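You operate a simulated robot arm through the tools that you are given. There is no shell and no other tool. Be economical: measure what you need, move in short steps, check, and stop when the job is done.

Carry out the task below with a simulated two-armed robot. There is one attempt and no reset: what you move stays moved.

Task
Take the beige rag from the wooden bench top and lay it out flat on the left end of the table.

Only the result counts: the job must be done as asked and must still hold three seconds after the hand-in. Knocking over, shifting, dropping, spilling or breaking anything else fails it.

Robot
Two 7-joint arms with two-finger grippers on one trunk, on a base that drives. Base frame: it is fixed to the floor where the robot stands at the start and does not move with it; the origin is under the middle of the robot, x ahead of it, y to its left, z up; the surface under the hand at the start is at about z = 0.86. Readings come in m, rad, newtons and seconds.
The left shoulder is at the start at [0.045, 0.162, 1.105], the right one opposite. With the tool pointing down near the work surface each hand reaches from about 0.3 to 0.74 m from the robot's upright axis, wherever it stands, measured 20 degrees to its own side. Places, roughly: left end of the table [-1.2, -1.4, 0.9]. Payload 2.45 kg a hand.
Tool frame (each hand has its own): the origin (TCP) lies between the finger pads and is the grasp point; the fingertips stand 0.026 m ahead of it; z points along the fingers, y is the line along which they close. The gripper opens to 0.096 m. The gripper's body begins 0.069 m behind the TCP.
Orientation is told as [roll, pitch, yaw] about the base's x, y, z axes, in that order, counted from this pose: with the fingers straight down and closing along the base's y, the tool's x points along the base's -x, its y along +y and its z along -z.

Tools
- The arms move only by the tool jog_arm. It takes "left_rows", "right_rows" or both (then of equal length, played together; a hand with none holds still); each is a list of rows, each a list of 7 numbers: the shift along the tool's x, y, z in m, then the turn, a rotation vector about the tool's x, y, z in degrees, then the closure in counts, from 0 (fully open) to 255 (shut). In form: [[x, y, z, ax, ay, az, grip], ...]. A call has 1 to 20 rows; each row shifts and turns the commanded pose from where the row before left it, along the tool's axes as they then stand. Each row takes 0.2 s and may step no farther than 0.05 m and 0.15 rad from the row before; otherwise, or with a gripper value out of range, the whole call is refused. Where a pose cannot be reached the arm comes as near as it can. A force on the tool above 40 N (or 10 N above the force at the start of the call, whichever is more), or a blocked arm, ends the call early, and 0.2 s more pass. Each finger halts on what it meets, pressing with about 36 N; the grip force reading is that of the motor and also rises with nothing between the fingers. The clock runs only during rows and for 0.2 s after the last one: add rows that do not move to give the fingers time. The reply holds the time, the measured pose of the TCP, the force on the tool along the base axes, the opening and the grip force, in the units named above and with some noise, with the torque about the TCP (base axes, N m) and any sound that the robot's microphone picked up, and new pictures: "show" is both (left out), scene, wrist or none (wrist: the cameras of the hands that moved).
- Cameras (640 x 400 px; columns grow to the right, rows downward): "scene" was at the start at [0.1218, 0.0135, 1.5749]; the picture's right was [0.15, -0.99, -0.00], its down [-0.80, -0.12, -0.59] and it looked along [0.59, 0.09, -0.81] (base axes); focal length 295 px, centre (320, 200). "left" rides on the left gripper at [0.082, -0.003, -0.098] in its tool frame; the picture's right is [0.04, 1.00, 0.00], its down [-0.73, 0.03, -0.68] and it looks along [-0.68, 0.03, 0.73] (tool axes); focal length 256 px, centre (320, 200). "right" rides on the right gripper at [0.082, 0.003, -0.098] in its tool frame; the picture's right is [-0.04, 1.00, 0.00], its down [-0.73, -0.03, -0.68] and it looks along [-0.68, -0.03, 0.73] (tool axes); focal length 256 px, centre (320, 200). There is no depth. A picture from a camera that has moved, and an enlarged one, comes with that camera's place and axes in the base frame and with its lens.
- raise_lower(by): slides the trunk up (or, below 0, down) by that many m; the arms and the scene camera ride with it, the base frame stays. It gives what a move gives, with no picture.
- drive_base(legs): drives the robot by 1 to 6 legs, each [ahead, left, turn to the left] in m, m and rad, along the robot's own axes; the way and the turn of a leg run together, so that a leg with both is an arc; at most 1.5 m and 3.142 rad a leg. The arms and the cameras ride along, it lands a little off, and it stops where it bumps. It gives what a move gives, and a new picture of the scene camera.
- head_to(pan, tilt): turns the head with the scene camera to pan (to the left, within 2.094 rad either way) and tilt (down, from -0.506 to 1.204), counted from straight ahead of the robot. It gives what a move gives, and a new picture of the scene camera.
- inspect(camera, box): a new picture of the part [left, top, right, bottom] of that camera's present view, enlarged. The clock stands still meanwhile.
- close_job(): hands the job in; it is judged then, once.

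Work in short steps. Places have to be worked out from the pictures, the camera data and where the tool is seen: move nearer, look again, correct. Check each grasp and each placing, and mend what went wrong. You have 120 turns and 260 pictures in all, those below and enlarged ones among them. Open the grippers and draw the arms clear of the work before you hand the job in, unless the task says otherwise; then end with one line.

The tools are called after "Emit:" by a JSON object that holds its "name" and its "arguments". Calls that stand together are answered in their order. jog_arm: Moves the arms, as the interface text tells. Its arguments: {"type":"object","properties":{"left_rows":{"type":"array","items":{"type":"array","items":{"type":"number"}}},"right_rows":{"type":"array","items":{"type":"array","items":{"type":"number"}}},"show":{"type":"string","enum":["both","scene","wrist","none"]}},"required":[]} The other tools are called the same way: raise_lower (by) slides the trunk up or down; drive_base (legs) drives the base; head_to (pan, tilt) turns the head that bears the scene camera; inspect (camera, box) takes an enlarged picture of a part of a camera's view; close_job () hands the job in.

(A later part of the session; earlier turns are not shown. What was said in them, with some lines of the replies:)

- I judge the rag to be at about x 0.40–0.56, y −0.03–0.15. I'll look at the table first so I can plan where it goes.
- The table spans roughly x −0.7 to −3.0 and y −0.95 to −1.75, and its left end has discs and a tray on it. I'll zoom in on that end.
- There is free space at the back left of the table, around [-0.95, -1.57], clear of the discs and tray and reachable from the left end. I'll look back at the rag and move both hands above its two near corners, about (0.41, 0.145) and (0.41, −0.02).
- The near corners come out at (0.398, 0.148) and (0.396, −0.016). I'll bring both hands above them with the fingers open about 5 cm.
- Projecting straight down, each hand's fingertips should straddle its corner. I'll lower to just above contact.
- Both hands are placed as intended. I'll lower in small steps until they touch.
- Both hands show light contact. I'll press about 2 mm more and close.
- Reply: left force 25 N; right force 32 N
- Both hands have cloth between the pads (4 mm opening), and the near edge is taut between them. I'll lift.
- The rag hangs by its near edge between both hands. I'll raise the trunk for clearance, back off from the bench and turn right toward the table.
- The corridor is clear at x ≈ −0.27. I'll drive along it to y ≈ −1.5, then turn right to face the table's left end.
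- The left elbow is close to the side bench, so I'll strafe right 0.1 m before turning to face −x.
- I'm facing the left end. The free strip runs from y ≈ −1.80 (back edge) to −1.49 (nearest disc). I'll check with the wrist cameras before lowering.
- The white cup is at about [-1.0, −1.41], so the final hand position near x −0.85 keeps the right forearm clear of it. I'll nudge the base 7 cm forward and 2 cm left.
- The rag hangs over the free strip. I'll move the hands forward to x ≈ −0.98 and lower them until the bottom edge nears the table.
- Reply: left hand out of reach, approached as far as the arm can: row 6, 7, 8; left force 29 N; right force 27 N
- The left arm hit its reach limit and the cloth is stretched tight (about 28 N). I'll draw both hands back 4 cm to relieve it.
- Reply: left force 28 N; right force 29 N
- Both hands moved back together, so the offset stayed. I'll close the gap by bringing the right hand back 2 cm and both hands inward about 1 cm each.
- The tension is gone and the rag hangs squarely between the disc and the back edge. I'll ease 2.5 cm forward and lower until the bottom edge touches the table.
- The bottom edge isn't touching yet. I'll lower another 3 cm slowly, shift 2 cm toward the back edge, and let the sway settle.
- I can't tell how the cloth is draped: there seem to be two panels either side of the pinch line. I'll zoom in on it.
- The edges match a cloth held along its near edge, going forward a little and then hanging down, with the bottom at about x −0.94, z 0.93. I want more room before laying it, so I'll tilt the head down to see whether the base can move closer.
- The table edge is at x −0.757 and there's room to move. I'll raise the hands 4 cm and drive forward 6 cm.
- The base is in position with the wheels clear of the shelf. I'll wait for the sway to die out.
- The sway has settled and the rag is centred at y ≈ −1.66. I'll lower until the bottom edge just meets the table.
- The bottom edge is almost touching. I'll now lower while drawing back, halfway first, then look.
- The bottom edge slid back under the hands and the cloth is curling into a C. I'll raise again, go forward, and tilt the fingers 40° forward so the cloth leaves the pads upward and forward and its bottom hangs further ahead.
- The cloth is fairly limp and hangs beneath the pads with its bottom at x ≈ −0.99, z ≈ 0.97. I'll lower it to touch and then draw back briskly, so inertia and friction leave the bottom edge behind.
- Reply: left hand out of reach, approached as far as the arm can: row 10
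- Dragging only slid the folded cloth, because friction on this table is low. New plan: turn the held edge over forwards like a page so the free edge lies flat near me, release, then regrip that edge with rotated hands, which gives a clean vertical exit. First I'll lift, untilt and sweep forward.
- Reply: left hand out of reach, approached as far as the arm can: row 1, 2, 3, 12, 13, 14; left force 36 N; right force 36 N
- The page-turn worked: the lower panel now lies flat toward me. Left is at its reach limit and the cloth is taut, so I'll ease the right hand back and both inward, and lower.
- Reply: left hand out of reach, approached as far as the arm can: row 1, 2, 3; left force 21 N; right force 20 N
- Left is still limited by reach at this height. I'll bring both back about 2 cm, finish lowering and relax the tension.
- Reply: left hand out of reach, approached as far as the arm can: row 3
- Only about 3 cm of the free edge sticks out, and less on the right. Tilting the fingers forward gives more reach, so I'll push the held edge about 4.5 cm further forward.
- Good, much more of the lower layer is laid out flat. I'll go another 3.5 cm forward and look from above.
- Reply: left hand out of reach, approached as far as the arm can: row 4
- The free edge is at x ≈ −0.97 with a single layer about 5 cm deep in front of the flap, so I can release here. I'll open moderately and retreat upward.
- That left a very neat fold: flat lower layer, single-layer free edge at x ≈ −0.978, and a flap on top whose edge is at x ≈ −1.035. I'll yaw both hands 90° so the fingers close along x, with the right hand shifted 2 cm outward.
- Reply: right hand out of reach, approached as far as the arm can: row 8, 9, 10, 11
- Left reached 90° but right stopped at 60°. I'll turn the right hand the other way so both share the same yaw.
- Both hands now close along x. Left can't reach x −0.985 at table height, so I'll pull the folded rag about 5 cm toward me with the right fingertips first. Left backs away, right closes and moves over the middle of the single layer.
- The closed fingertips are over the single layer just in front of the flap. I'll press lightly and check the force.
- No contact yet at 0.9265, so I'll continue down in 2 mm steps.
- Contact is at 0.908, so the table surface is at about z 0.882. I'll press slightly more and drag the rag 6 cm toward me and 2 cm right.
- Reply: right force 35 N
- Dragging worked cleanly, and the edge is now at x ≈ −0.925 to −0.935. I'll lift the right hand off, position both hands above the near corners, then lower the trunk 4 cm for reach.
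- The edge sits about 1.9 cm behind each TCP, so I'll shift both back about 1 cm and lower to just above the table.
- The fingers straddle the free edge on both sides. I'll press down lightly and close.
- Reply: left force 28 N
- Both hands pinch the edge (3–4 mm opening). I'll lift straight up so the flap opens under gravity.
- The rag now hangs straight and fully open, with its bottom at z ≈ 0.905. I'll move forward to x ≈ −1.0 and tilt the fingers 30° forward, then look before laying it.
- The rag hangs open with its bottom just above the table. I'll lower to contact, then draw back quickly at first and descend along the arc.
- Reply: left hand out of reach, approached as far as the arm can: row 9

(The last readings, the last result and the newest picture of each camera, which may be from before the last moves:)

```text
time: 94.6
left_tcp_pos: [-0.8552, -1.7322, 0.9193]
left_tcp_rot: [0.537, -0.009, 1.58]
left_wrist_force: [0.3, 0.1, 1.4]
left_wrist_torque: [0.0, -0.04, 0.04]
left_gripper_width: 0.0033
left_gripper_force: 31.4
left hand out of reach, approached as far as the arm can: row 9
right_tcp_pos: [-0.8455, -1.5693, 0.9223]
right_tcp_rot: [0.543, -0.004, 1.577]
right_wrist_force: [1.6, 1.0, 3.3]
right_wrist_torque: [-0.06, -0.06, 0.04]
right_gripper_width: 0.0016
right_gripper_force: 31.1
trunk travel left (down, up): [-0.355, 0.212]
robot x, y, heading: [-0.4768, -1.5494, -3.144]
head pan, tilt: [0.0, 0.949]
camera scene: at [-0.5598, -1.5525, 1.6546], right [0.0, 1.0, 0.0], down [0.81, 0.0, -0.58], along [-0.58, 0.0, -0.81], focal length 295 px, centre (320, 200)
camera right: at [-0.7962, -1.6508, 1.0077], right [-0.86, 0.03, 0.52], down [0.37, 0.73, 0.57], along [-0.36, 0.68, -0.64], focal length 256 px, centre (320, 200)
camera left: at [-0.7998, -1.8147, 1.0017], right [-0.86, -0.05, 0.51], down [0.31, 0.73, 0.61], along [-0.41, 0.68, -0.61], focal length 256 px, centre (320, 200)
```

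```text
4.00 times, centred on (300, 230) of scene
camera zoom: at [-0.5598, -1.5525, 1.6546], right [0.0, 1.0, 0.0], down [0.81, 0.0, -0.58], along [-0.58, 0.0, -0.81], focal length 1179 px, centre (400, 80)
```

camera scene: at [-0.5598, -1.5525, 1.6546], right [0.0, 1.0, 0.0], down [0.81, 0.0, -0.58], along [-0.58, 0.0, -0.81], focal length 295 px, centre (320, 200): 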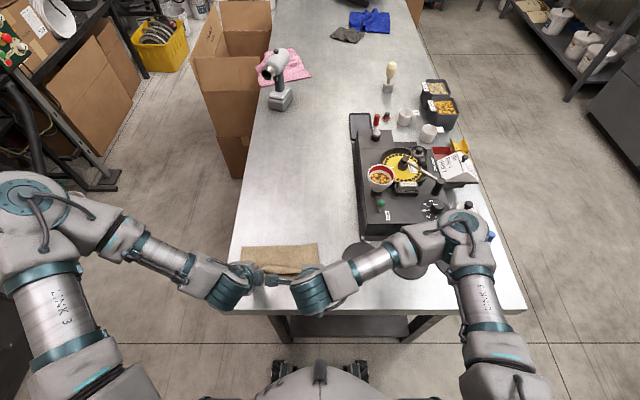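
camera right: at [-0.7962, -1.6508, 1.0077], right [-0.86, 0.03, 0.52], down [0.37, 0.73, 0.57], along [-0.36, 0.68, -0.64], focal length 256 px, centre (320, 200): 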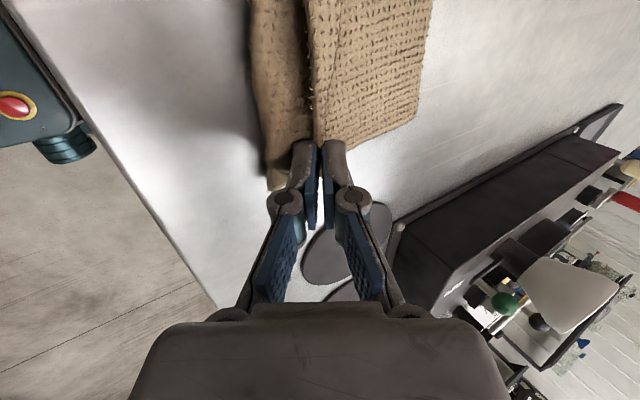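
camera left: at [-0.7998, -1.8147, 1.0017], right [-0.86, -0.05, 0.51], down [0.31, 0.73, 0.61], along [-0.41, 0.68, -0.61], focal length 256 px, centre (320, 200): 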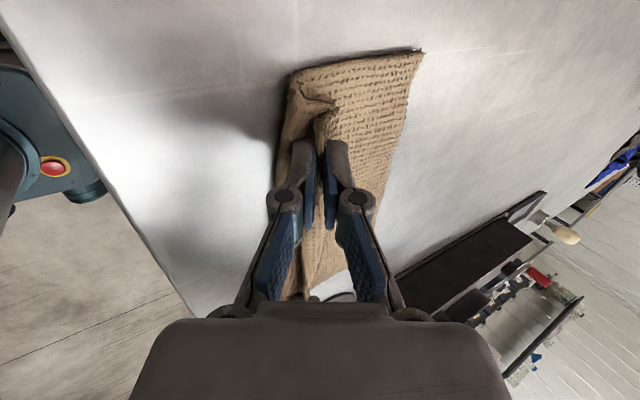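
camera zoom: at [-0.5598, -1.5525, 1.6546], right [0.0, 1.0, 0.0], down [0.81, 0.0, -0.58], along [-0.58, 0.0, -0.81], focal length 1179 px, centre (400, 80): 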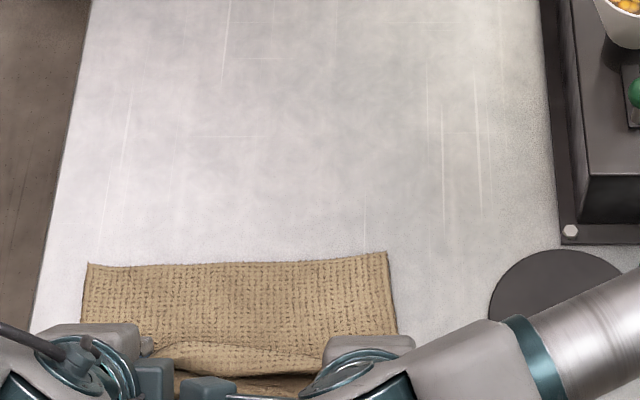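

Success: the far edge is laid out ahead, at x ≈ −0.95. There's still a ridge of slack near the hands, so I'll pull back 5 cm by driving the base backward.

Emit:
{"name": "drive_base", "arguments": {"legs": [[-0.05, 0, 0]]}}

Emit:
{"name": "inspect", "arguments": {"camera": "scene", "box": [220, 200, 380, 300]}}

Emit:
{"name": "inspect", "arguments": {"camera": "right", "box": [0, 0, 640, 400]}}

```text
time: 95.5
left_tcp_pos: [-0.8075, -1.7308, 0.9187]
left_tcp_rot: [0.533, -0.009, 1.581]
left_wrist_force: [-0.5, 0.3, 0.7]
left_wrist_torque: [0.01, -0.06, -0.05]
left_gripper_width: 0.0048
left_gripper_force: 34.2
right_tcp_pos: [-0.7997, -1.5692, 0.9219]
right_tcp_rot: [0.54, -0.005, 1.575]
right_wrist_force: [-0.1, 0.0, 0.3]
right_wrist_torque: [0.0, -0.04, 0.01]
right_gripper_width: 0.0042
right_gripper_force: 37.4
trunk travel left (down, up): [-0.355, 0.212]
robot x, y, heading: [-0.4294, -1.5525, 3.146]
head pan, tilt: [0.0, 0.949]
camera scene: at [-0.5166, -1.5524, 1.654], right [0.0, 1.0, 0.0], down [0.82, 0.0, -0.58], along [-0.58, 0.0, -0.82], focal length 295 px, centre (320, 200)
```

scene: 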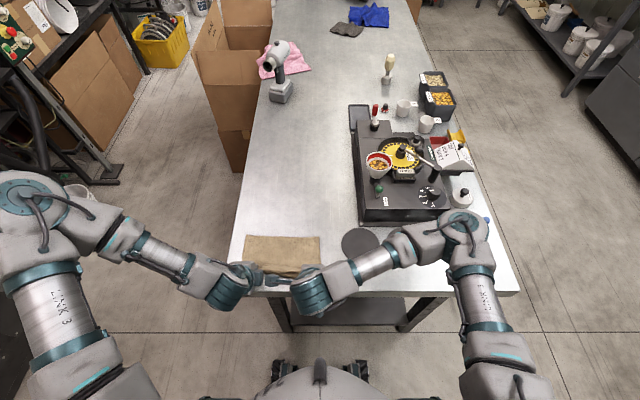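

```text
4.00 times, centred on (300, 250) of scene
camera zoom: at [-0.5166, -1.5524, 1.654], right [0.0, 1.0, 0.0], down [0.82, 0.0, -0.58], along [-0.58, 0.0, -0.82], focal length 1179 px, centre (400, 0)
```

zoom: 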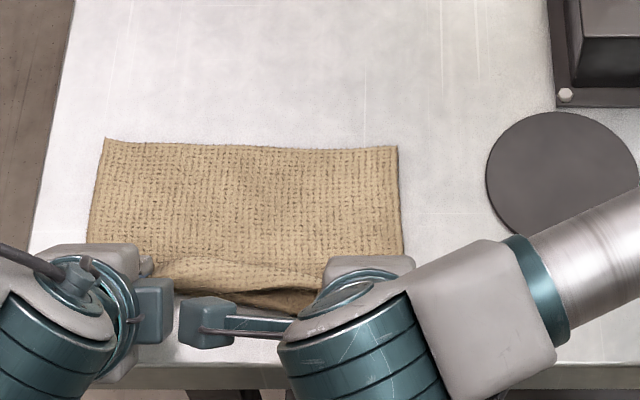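

```text
1.00 times, centred on (320, 200) of right (not enlarged: the box is as wide or as high as the picture)
camera zoom: at [-0.7499, -1.6506, 1.0067], right [-0.86, 0.03, 0.51], down [0.37, 0.73, 0.57], along [-0.36, 0.68, -0.64], focal length 256 px, centre (320, 200)
```

zoom: 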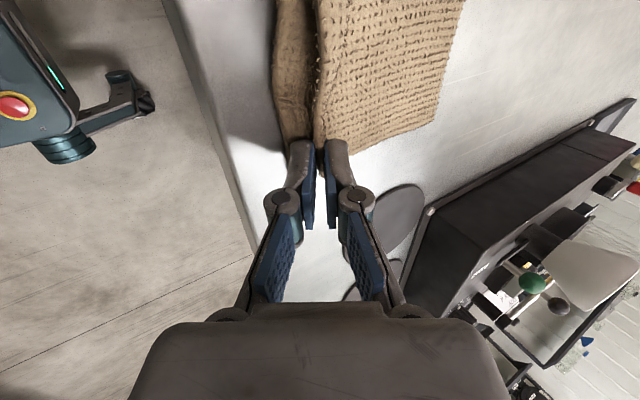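

The rag is nearly taut, from x −0.93 to the hands at −0.81. I'll open slightly and retreat up along the fingers.

Emit:
{"name": "jog_arm", "arguments": {"left_rows": [[0, 0, 0, 0, 0, 0, 215], [0, 0.001, -0.002, 0, 0, 0, 190], [0, 0, 0, 0, 0, 0, 175], [0, 0, -0.006, 0, 0, 0, 165], [0, 0, -0.015, 0, 0, 0, 165], [0, 0, -0.025, 0, 0, 0, 165], [0, 0.01, -0.03, 0, 0, 0, 165], [0, 0.01, -0.03, 7.5, 0, 0, 165], [0, 0.01, -0.02, 7.5, 0, 0, 165], [0, 0, 0, 7.5, 0, 0, 165], [0, 0, 0, 7.5, 0, 0, 165], [0, 0, 0, 0, 0, 0, 165]], "right_rows": [[0, 0, 0, 0, 0, 0, 215], [0, 0.001, -0.002, 0, 0, 0, 190], [0, 0, 0, 0, 0, 0, 175], [0, 0, -0.006, 0, 0, 0, 165], [0, 0, -0.015, 0, 0, 0, 165], [0, 0, -0.025, 0, 0, 0, 165], [0, 0.01, -0.03, 0, 0, 0, 165], [0, 0.01, -0.03, 7.5, 0, 0, 165], [0, 0.01, -0.02, 7.5, 0, 0, 165], [0, 0, 0, 7.5, 0, 0, 165], [0, 0, 0, 7.5, 0, 0, 165], [0, 0, 0, 0, 0, 0, 165]]}}

Emit:
{"name": "inspect", "arguments": {"camera": "scene", "box": [220, 200, 380, 300]}}

```text
time: 98.2
left_tcp_pos: [-0.811, -1.7248, 1.0189]
left_tcp_rot: [0.015, -0.01, 1.581]
left_wrist_force: [1.0, -0.2, 0.5]
left_wrist_torque: [0.01, 0.01, 0.0]
left_gripper_width: 0.0337
left_gripper_force: 0.0
left hand out of reach, approached as far as the arm can: row 4, 5, 6, 7
right_tcp_pos: [-0.7575, -1.5692, 1.0485]
right_tcp_rot: [0.021, -0.004, 1.576]
right_wrist_force: [-0.3, 0.0, 0.0]
right_wrist_torque: [0.03, 0.01, -0.01]
right_gripper_width: 0.034
right_gripper_force: 0.0
trunk travel left (down, up): [-0.355, 0.212]
robot x, y, heading: [-0.4244, -1.5514, -3.141]
head pan, tilt: [0.0, 0.949]
camera scene: at [-0.5105, -1.5526, 1.6545], right [0.0, 1.0, 0.0], down [0.81, 0.0, -0.58], along [-0.58, 0.0, -0.81], focal length 295 px, centre (320, 200)
camera right: at [-0.7563, -1.6512, 1.1472], right [-1.0, 0.04, 0.02], down [0.04, 0.73, 0.68], along [0.01, 0.68, -0.73], focal length 256 px, centre (320, 200)
camera left: at [-0.8043, -1.8078, 1.1165], right [-1.0, -0.05, 0.01], down [-0.03, 0.73, 0.69], along [-0.05, 0.69, -0.73], focal length 256 px, centre (320, 200)
```

scene: 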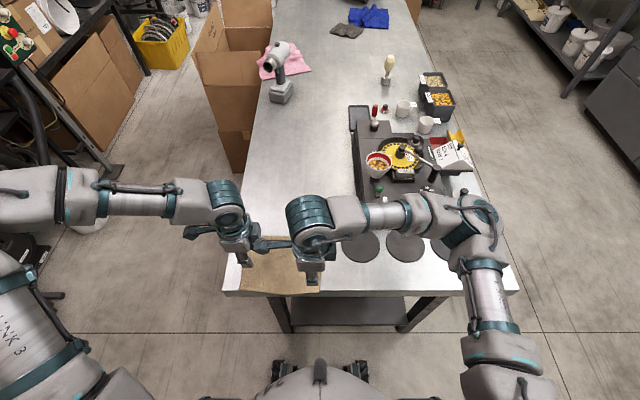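
right: 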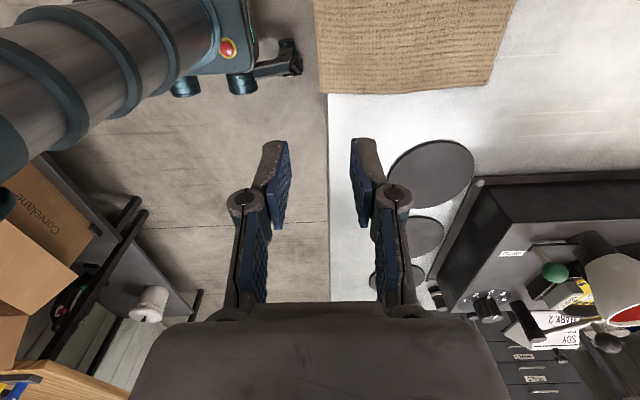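
left: 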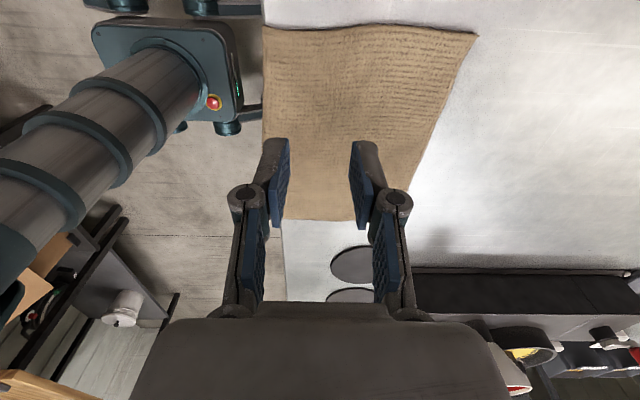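

```text
4.00 times, centred on (300, 250) of scene
camera zoom: at [-0.5105, -1.5526, 1.6545], right [0.0, 1.0, 0.0], down [0.81, 0.0, -0.58], along [-0.58, 0.0, -0.81], focal length 1179 px, centre (400, 0)
```

zoom: 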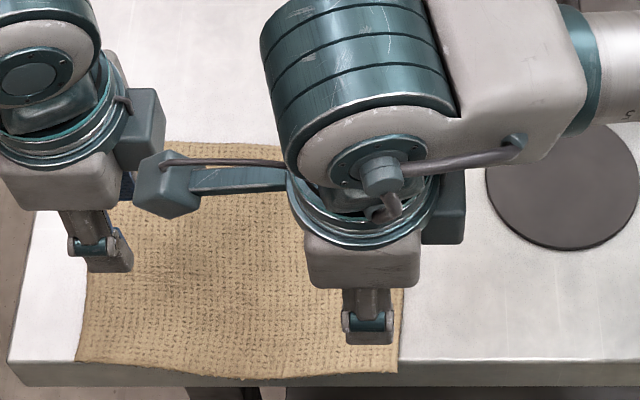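

The rag is spread flat, but its near edge overhangs the table end by 1–2 cm. I'll drive forward 5 cm, close the grippers and bring the fingertips over the far part of the rag so I can push it forward about 6 cm.

Emit:
{"name": "drive_base", "arguments": {"legs": [[0.05, 0, 0]]}}

Emit:
{"name": "jog_arm", "arguments": {"left_rows": [[0, 0.011, 0, 0, 0, 0, 255], [0, 0.011, 0, 0, 0, 0, 255], [0, 0.011, 0, 0, 0, 0, 255], [0, 0.011, 0, 0, 0, 0, 255], [0, 0, 0.03, 0, 0, 0, 255], [0, 0, 0.03, 0, 0, 0, 255], [0, 0, 0.025, 0, 0, 0, 255], [0, 0, 0, 0, 0, 0, 255], [0, 0, 0, 0, 0, 0, 255]], "right_rows": [[0.005, 0.024, 0, 0, 0, 0, 255], [0.005, 0.024, 0, 0, 0, 0, 255], [0.005, 0.024, 0, 0, 0, 0, 255], [0.006, 0.0255, 0, 0, 0, 0, 255], [0, 0, 0.04, 0, 0, 0, 255], [0, 0, 0.04, 0, 0, 0, 255], [0, 0, 0.035, 0, 0, 0, 255], [0, 0, 0, 0, 0, 0, 255], [0, 0, 0, 0, 0, 0, 255]]}}

Emit:
{"name": "inspect", "arguments": {"camera": "scene", "box": [220, 190, 380, 290]}}

```text
time: 99.1
left_tcp_pos: [-0.8589, -1.7248, 1.0195]
left_tcp_rot: [0.021, -0.008, 1.581]
left_wrist_force: [-1.0, -0.2, 0.2]
left_wrist_torque: [-0.03, 0.04, 0.02]
left_gripper_width: 0.034
left_gripper_force: 0.0
right_tcp_pos: [-0.8041, -1.5691, 1.05]
right_tcp_rot: [0.027, -0.001, 1.575]
right_wrist_force: [-0.3, 1.0, 1.0]
right_wrist_torque: [0.0, -0.02, -0.02]
right_gripper_width: 0.0339
right_gripper_force: 0.0
trunk travel left (down, up): [-0.355, 0.212]
robot x, y, heading: [-0.4767, -1.5534, 3.144]
head pan, tilt: [0.0, 0.949]
camera scene: at [-0.5534, -1.5526, 1.655], right [0.0, 1.0, 0.0], down [0.81, 0.0, -0.58], along [-0.58, 0.0, -0.81], focal length 295 px, centre (320, 200)
```

scene: 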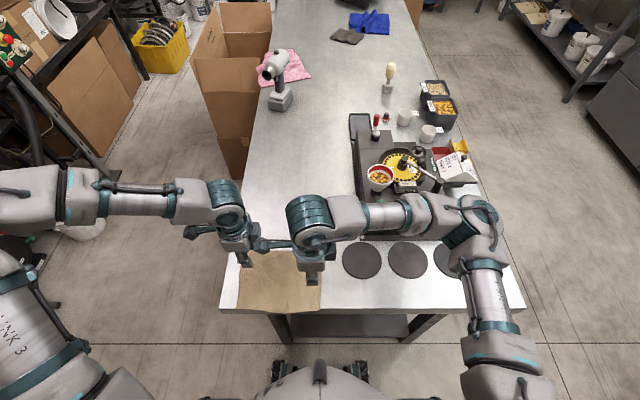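

```text
time: 100.1
left_tcp_pos: [-0.9031, -1.7284, 1.0202]
left_tcp_rot: [0.025, -0.007, 1.591]
left_wrist_force: [-0.2, -2.8, -1.6]
left_wrist_torque: [0.21, 0.03, -0.02]
left_gripper_width: 0.0
left_gripper_force: 28.6
right_tcp_pos: [-0.8963, -1.5885, 1.0547]
right_tcp_rot: [0.026, -0.007, 1.585]
right_wrist_force: [0.6, 1.8, 1.4]
right_wrist_torque: [-0.37, 0.01, 0.05]
right_gripper_width: 0.0001
right_gripper_force: 28.7
trunk travel left (down, up): [-0.355, 0.212]
robot x, y, heading: [-0.4802, -1.5522, 3.14]
head pan, tilt: [0.0, 0.949]
stopped in row 5 (left hand): the force on the tool passed its limit at 49 N (the readings are from after the stop); the commanded pose is now the measured one
camera scene: at [-0.5618, -1.553, 1.6544], right [0.0, 1.0, 0.0], down [0.82, 0.0, -0.58], along [-0.58, 0.0, -0.82], focal length 295 px, centre (320, 200)
camera right: at [-0.8943, -1.6704, 1.1508], right [-1.0, 0.03, 0.03], down [0.04, 0.73, 0.68], along [0.0, 0.68, -0.73], focal length 256 px, centre (320, 200)
camera left: at [-0.8941, -1.8112, 1.1182], right [-1.0, -0.06, 0.02], down [-0.03, 0.73, 0.68], along [-0.06, 0.68, -0.73], focal length 256 px, centre (320, 200)
```

scene: 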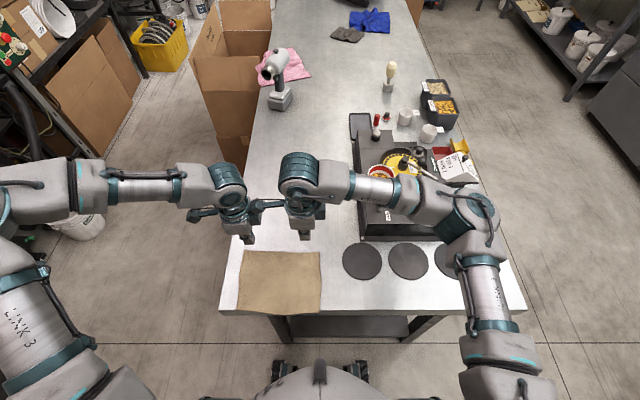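
right: 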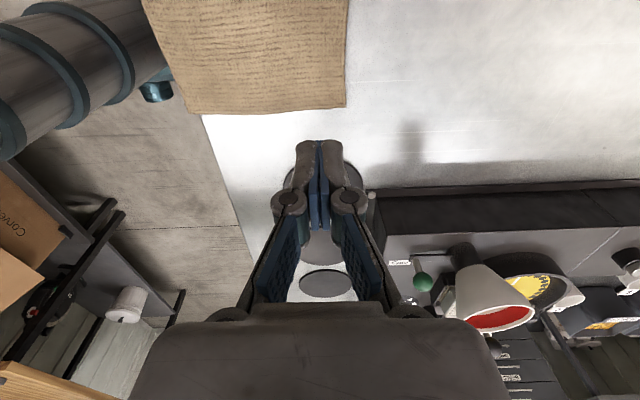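
left: 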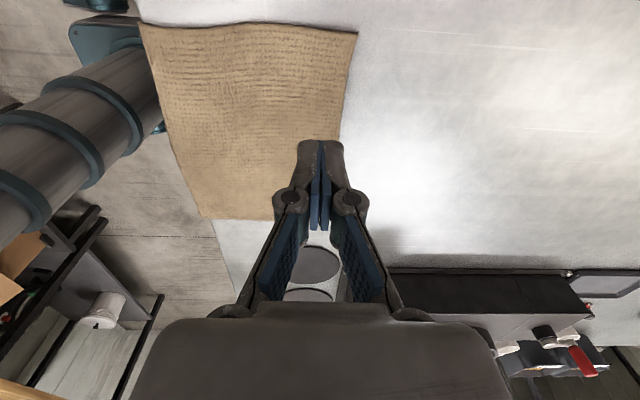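

```text
4.00 times, centred on (300, 240) of scene
camera zoom: at [-0.5618, -1.553, 1.6544], right [0.0, 1.0, 0.0], down [0.82, 0.0, -0.58], along [-0.58, 0.0, -0.82], focal length 1179 px, centre (400, 40)
```

zoom: 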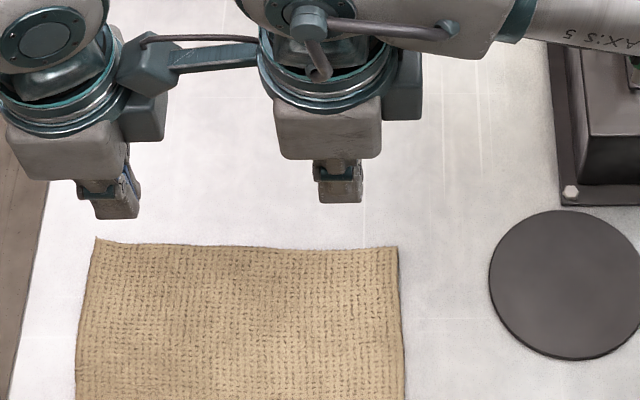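

The right hand's camera touched the left wrist at that spacing. I'll move the left hand away outward, back and up, and use only the right hand at the middle, as before.

Emit:
{"name": "jog_arm", "arguments": {"left_rows": [[0.02, 0, 0, 0, 0, 0, 255], [0.02, 0, 0, 0, 0, 0, 255], [0.02, 0, 0, 0, 0, 0, 255], [0.01, -0.03, -0.01, 0, 0, 0, 255], [0.01, -0.03, -0.02, 0, 0, 0, 255], [0, -0.03, -0.02, 0, 0, 0, 255], [0, -0.02, -0.02, 0, 0, 0, 255], [0, 0, 0, 0, 0, 0, 255]], "show": "none"}}

Emit:
{"name": "jog_arm", "arguments": {"right_rows": [[0.02, 0.002, 0, 0, 0, 0, 255], [0.02, 0.002, 0, 0, 0, 0, 255], [0.02, 0.002, 0, 0, 0, 0, 255], [0, 0, 0.03, 0, 0, 0, 255], [0, 0, 0.03, 0, 0, 0, 255], [0, 0, 0.03, 0, 0, 0, 255], [0, 0, 0.03, 0, 0, 0, 255], [0, 0, 0.015, 0, 0, 0, 255], [0, 0, 0, 0, 0, 0, 255]], "show": "wrist"}}

Emit:
{"name": "inspect", "arguments": {"camera": "scene", "box": [180, 190, 420, 340]}}

```text
time: 101.9
left_tcp_pos: [-0.79, -1.8057, 1.087]
left_tcp_rot: [0.023, -0.005, 1.592]
left_wrist_force: [-0.4, 1.2, 0.9]
left_wrist_torque: [-0.01, -0.02, -0.02]
left_gripper_width: 0.0002
left_gripper_force: 28.4
right_tcp_pos: [-0.8975, -1.5882, 1.053]
right_tcp_rot: [0.023, -0.005, 1.584]
right_wrist_force: [0.3, -0.4, -1.0]
right_wrist_torque: [0.04, -0.04, -0.02]
right_gripper_width: 0.0002
right_gripper_force: 28.9
trunk travel left (down, up): [-0.355, 0.212]
robot x, y, heading: [-0.4773, -1.5495, 3.144]
head pan, tilt: [0.0, 0.949]
```

```text
time: 103.9
left_tcp_pos: [-0.7878, -1.8052, 1.0877]
left_tcp_rot: [0.024, -0.007, 1.593]
left_wrist_force: [-0.1, -0.9, 1.1]
left_wrist_torque: [0.02, 0.03, 0.01]
left_gripper_width: 0.0
left_gripper_force: 28.3
right_tcp_pos: [-0.9051, -1.6472, 0.9165]
right_tcp_rot: [0.024, -0.009, 1.584]
right_wrist_force: [0.1, 0.3, -0.5]
right_wrist_torque: [0.02, -0.03, -0.01]
right_gripper_width: 0.0
right_gripper_force: 28.5
trunk travel left (down, up): [-0.355, 0.212]
robot x, y, heading: [-0.478, -1.5495, 3.143]
head pan, tilt: [0.0, 0.949]
camera right: at [-0.9029, -1.7294, 1.0144], right [-1.0, 0.03, 0.03], down [0.04, 0.73, 0.68], along [0.0, 0.68, -0.73], focal length 256 px, centre (320, 200)
```

right: 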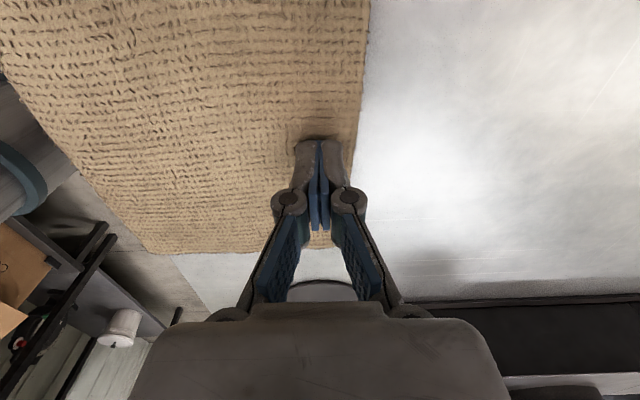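

```text
2.67 times, centred on (300, 265) of scene
camera zoom: at [-0.5604, -1.5543, 1.6545], right [0.0, 1.0, 0.0], down [0.81, 0.0, -0.58], along [-0.58, 0.0, -0.81], focal length 786 px, centre (373, 27)
```

zoom: 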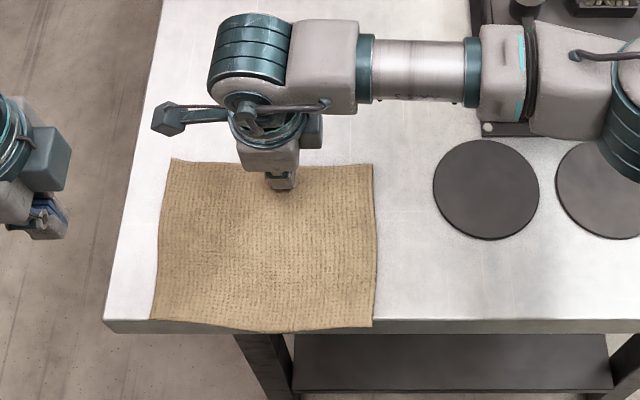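

The rag is spread flat. I'll press near its far edge and push forward 6 cm.

Emit:
{"name": "jog_arm", "arguments": {"right_rows": [[0, 0, 0.006, 0, 0, 0, 255], [0, 0, 0.004, 0, 0, 0, 255], [0, 0, 0.0005, 0, 0, 0, 255], [0, 0.006, 0, 0, 0, 0, 255], [0, 0.01, 0, 0, 0, 0, 255], [0, 0.01, 0, 0, 0, 0, 255], [0, 0.01, 0, 0, 0, 0, 255], [0, 0.01, 0, 0, 0, 0, 255], [0, 0.01, 0, 0, 0, 0, 255], [0, 0.006, 0, 0, 0, 0, 255], [0, 0, 0, 0, 0, 0, 255]], "show": "wrist"}}

Emit:
{"name": "inspect", "arguments": {"camera": "scene", "box": [180, 190, 420, 340]}}

```text
time: 106.3
left_tcp_pos: [-0.7879, -1.8046, 1.088]
left_tcp_rot: [0.025, -0.006, 1.592]
left_wrist_force: [-0.1, 0.1, -0.5]
left_wrist_torque: [0.0, -0.02, 0.0]
left_gripper_width: 0.0
left_gripper_force: 28.7
right_tcp_pos: [-0.9675, -1.6472, 0.9081]
right_tcp_rot: [0.024, -0.01, 1.582]
right_wrist_force: [0.0, 0.2, 4.0]
right_wrist_torque: [0.02, 0.04, 0.0]
right_gripper_width: 0.0
right_gripper_force: 28.6
trunk travel left (down, up): [-0.355, 0.212]
robot x, y, heading: [-0.4794, -1.5513, 3.139]
head pan, tilt: [0.0, 0.949]
camera right: at [-0.9657, -1.7297, 1.0059], right [-1.0, 0.03, 0.03], down [0.04, 0.73, 0.68], along [0.0, 0.68, -0.73], focal length 256 px, centre (320, 200)
```

right: 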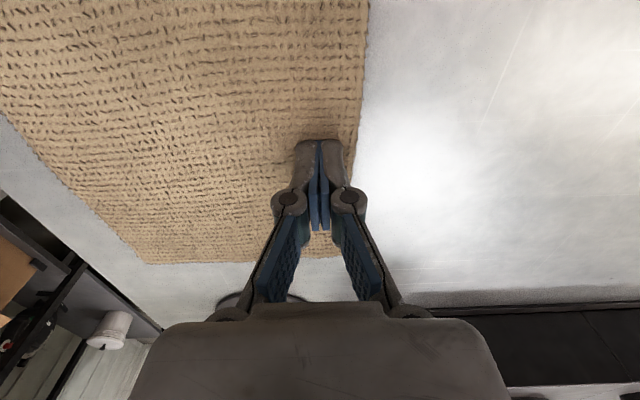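

```text
2.67 times, centred on (300, 265) of scene
camera zoom: at [-0.56, -1.5543, 1.6545], right [0.0, 1.0, 0.0], down [0.81, 0.0, -0.58], along [-0.58, 0.0, -0.81], focal length 786 px, centre (373, 27)
```

zoom: 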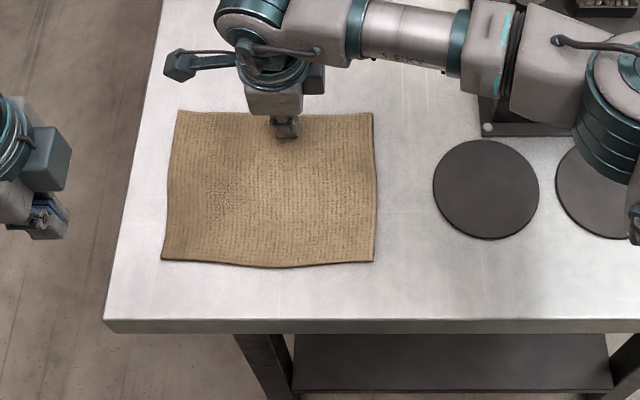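

The rag lies flat and fully on the left end of the table. I'll lift the right hand straight up, open both grippers and back away.

Emit:
{"name": "jog_arm", "arguments": {"left_rows": [[0, 0, 0, 0, 0, 0, 255], [0, 0, 0, 0, 0, 0, 255], [0, 0, -0.02, 0, 0, 0, 255], [0, 0, -0.03, 0, 0, 0, 255], [0, 0, -0.03, 0, 0, 0, 255], [0, 0, -0.02, 0, 0, 0, 255], [0, 0, 0, 0, 0, 0, 0], [0, 0, 0, 0, 0, 0, 0], [0, 0, 0, 0, 0, 0, 0], [0, 0, 0, 0, 0, 0, 0]], "right_rows": [[0, 0, -0.01, 0, 0, 0, 255], [0, 0, -0.03, 0, 0, 0, 255], [0, 0, -0.04, 0, 0, 0, 255], [0, 0, -0.04, 0, 0, 0, 255], [0, 0, -0.04, 0, 0, 0, 255], [0, 0, -0.04, 0, 0, 0, 255], [0, 0, 0, 0, 0, 0, 0], [0, 0, 0, 0, 0, 0, 0], [0, 0, 0, 0, 0, 0, 0], [0, 0, 0, 0, 0, 0, 0]], "show": "none"}}

Emit:
{"name": "drive_base", "arguments": {"legs": [[-0.28, 0, 0]]}}

Emit:
{"name": "inspect", "arguments": {"camera": "scene", "box": [200, 80, 520, 280]}}

```text
time: 108.5
left_tcp_pos: [-0.7874, -1.8063, 1.1867]
left_tcp_rot: [0.025, -0.007, 1.593]
left_wrist_force: [-0.1, -0.1, 1.2]
left_wrist_torque: [-0.01, -0.01, -0.01]
left_gripper_width: 0.096
left_gripper_force: 0.0
right_tcp_pos: [-0.9628, -1.6491, 1.109]
right_tcp_rot: [0.024, -0.009, 1.585]
right_wrist_force: [0.3, -0.1, -0.1]
right_wrist_torque: [0.02, 0.01, 0.05]
right_gripper_width: 0.096
right_gripper_force: 0.1
trunk travel left (down, up): [-0.355, 0.212]
robot x, y, heading: [-0.4735, -1.5508, 3.141]
head pan, tilt: [0.0, 0.949]
```

```text
time: 110.5
left_tcp_pos: [-0.5063, -1.807, 1.1859]
left_tcp_rot: [0.022, -0.006, 1.596]
left_wrist_force: [-0.1, 1.0, 0.2]
left_wrist_torque: [0.01, 0.0, -0.04]
left_gripper_width: 0.0961
left_gripper_force: 0.1
right_tcp_pos: [-0.6844, -1.6497, 1.1067]
right_tcp_rot: [0.024, -0.009, 1.587]
right_wrist_force: [0.0, 0.4, 0.8]
right_wrist_torque: [0.0, 0.01, 0.0]
right_gripper_width: 0.0958
right_gripper_force: 0.0
trunk travel left (down, up): [-0.355, 0.212]
robot x, y, heading: [-0.195, -1.5504, -3.141]
head pan, tilt: [0.0, 0.949]
camera scene: at [-0.2821, -1.5551, 1.6543], right [0.0, 1.0, 0.0], down [0.82, 0.0, -0.58], along [-0.58, 0.0, -0.82], focal length 295 px, centre (320, 200)
```

scene: 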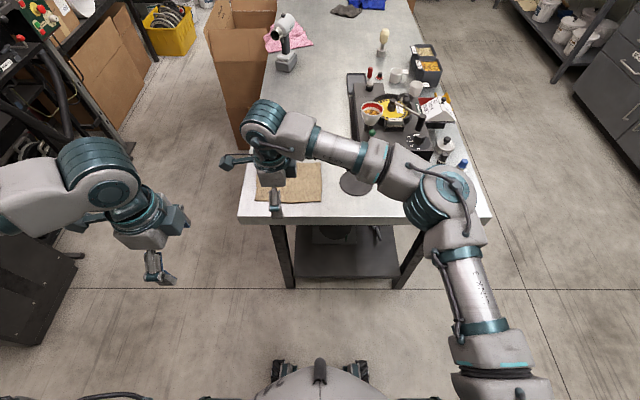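

```text
2.00 times, centred on (360, 180) of scene
camera zoom: at [-0.2821, -1.5551, 1.6543], right [0.0, 1.0, 0.0], down [0.82, 0.0, -0.58], along [-0.58, 0.0, -0.82], focal length 589 px, centre (240, 240)
```

zoom: 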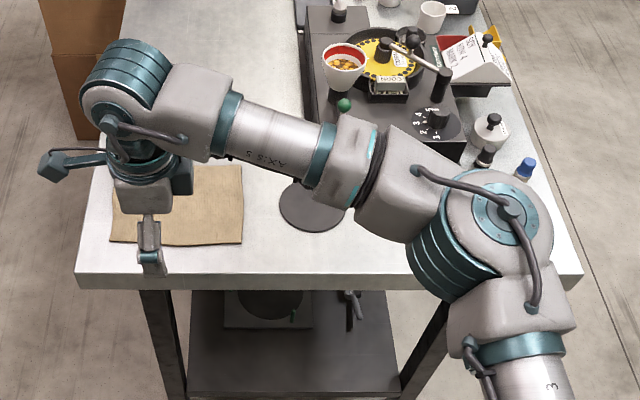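

The rag is flat, and nothing else on the table has moved. I'll draw the right hand back clear of the table for a last look.

Emit:
{"name": "jog_arm", "arguments": {"right_rows": [[0, -0.03, -0.02, 0, 0, 0, 0], [0, -0.03, -0.02, 0, 0, 0, 0], [0, -0.03, -0.02, 0, 0, 0, 0], [0, -0.03, -0.01, 0, 0, 0, 0], [0, 0, 0, 0, 0, 0, 0]], "show": "scene"}}

Emit:
{"name": "inspect", "arguments": {"camera": "scene", "box": [220, 80, 480, 240]}}

```text
time: 111.7
left_tcp_pos: [-0.5013, -1.8056, 1.1883]
left_tcp_rot: [0.027, -0.005, 1.598]
left_wrist_force: [0.2, 1.0, 0.9]
left_wrist_torque: [0.0, -0.02, 0.0]
left_gripper_width: 0.096
left_gripper_force: 0.1
right_tcp_pos: [-0.5591, -1.6478, 1.1763]
right_tcp_rot: [0.026, -0.007, 1.587]
right_wrist_force: [-1.0, -0.3, 0.8]
right_wrist_torque: [-0.01, 0.0, -0.02]
right_gripper_width: 0.0961
right_gripper_force: 0.1
trunk travel left (down, up): [-0.355, 0.212]
robot x, y, heading: [-0.1953, -1.5539, -3.138]
head pan, tilt: [0.0, 0.949]
camera scene: at [-0.2802, -1.5543, 1.6544], right [0.0, 1.0, 0.0], down [0.82, 0.0, -0.58], along [-0.58, 0.0, -0.82], focal length 295 px, centre (320, 200)
```

scene: 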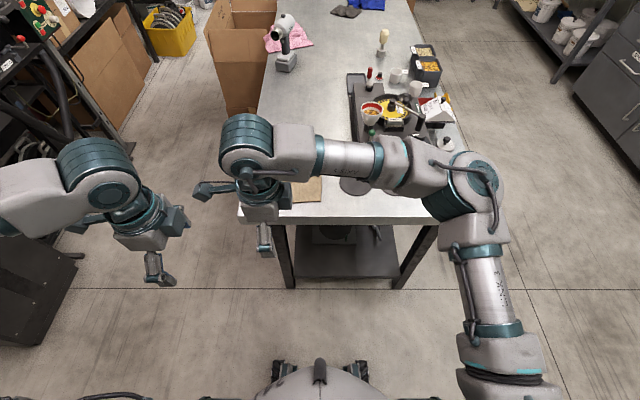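

```text
2.46 times, centred on (350, 160) of scene
camera zoom: at [-0.2802, -1.5543, 1.6544], right [0.0, 1.0, 0.0], down [0.82, 0.0, -0.58], along [-0.58, 0.0, -0.82], focal length 725 px, centre (246, 298)
```

zoom: 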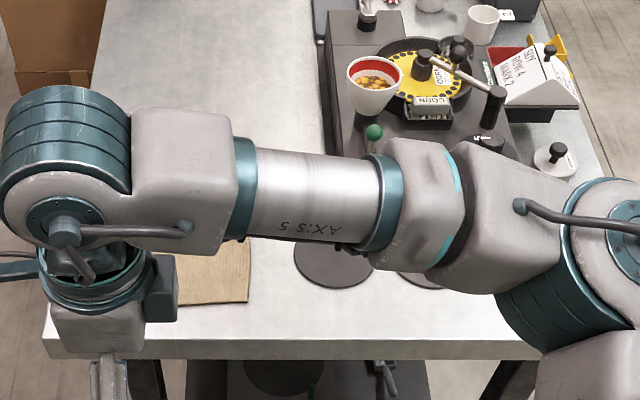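

The rag is flat and untouched, and both open hands are clear of the table, so I'm handing in.

Emit:
{"name": "close_job", "arguments": {}}

```text
The job is handed in.
```

The beige rag is laid out flat on the left end of the table, near the back-left corner, with both grippers open and clear and nothing else seen to move in the pictures.
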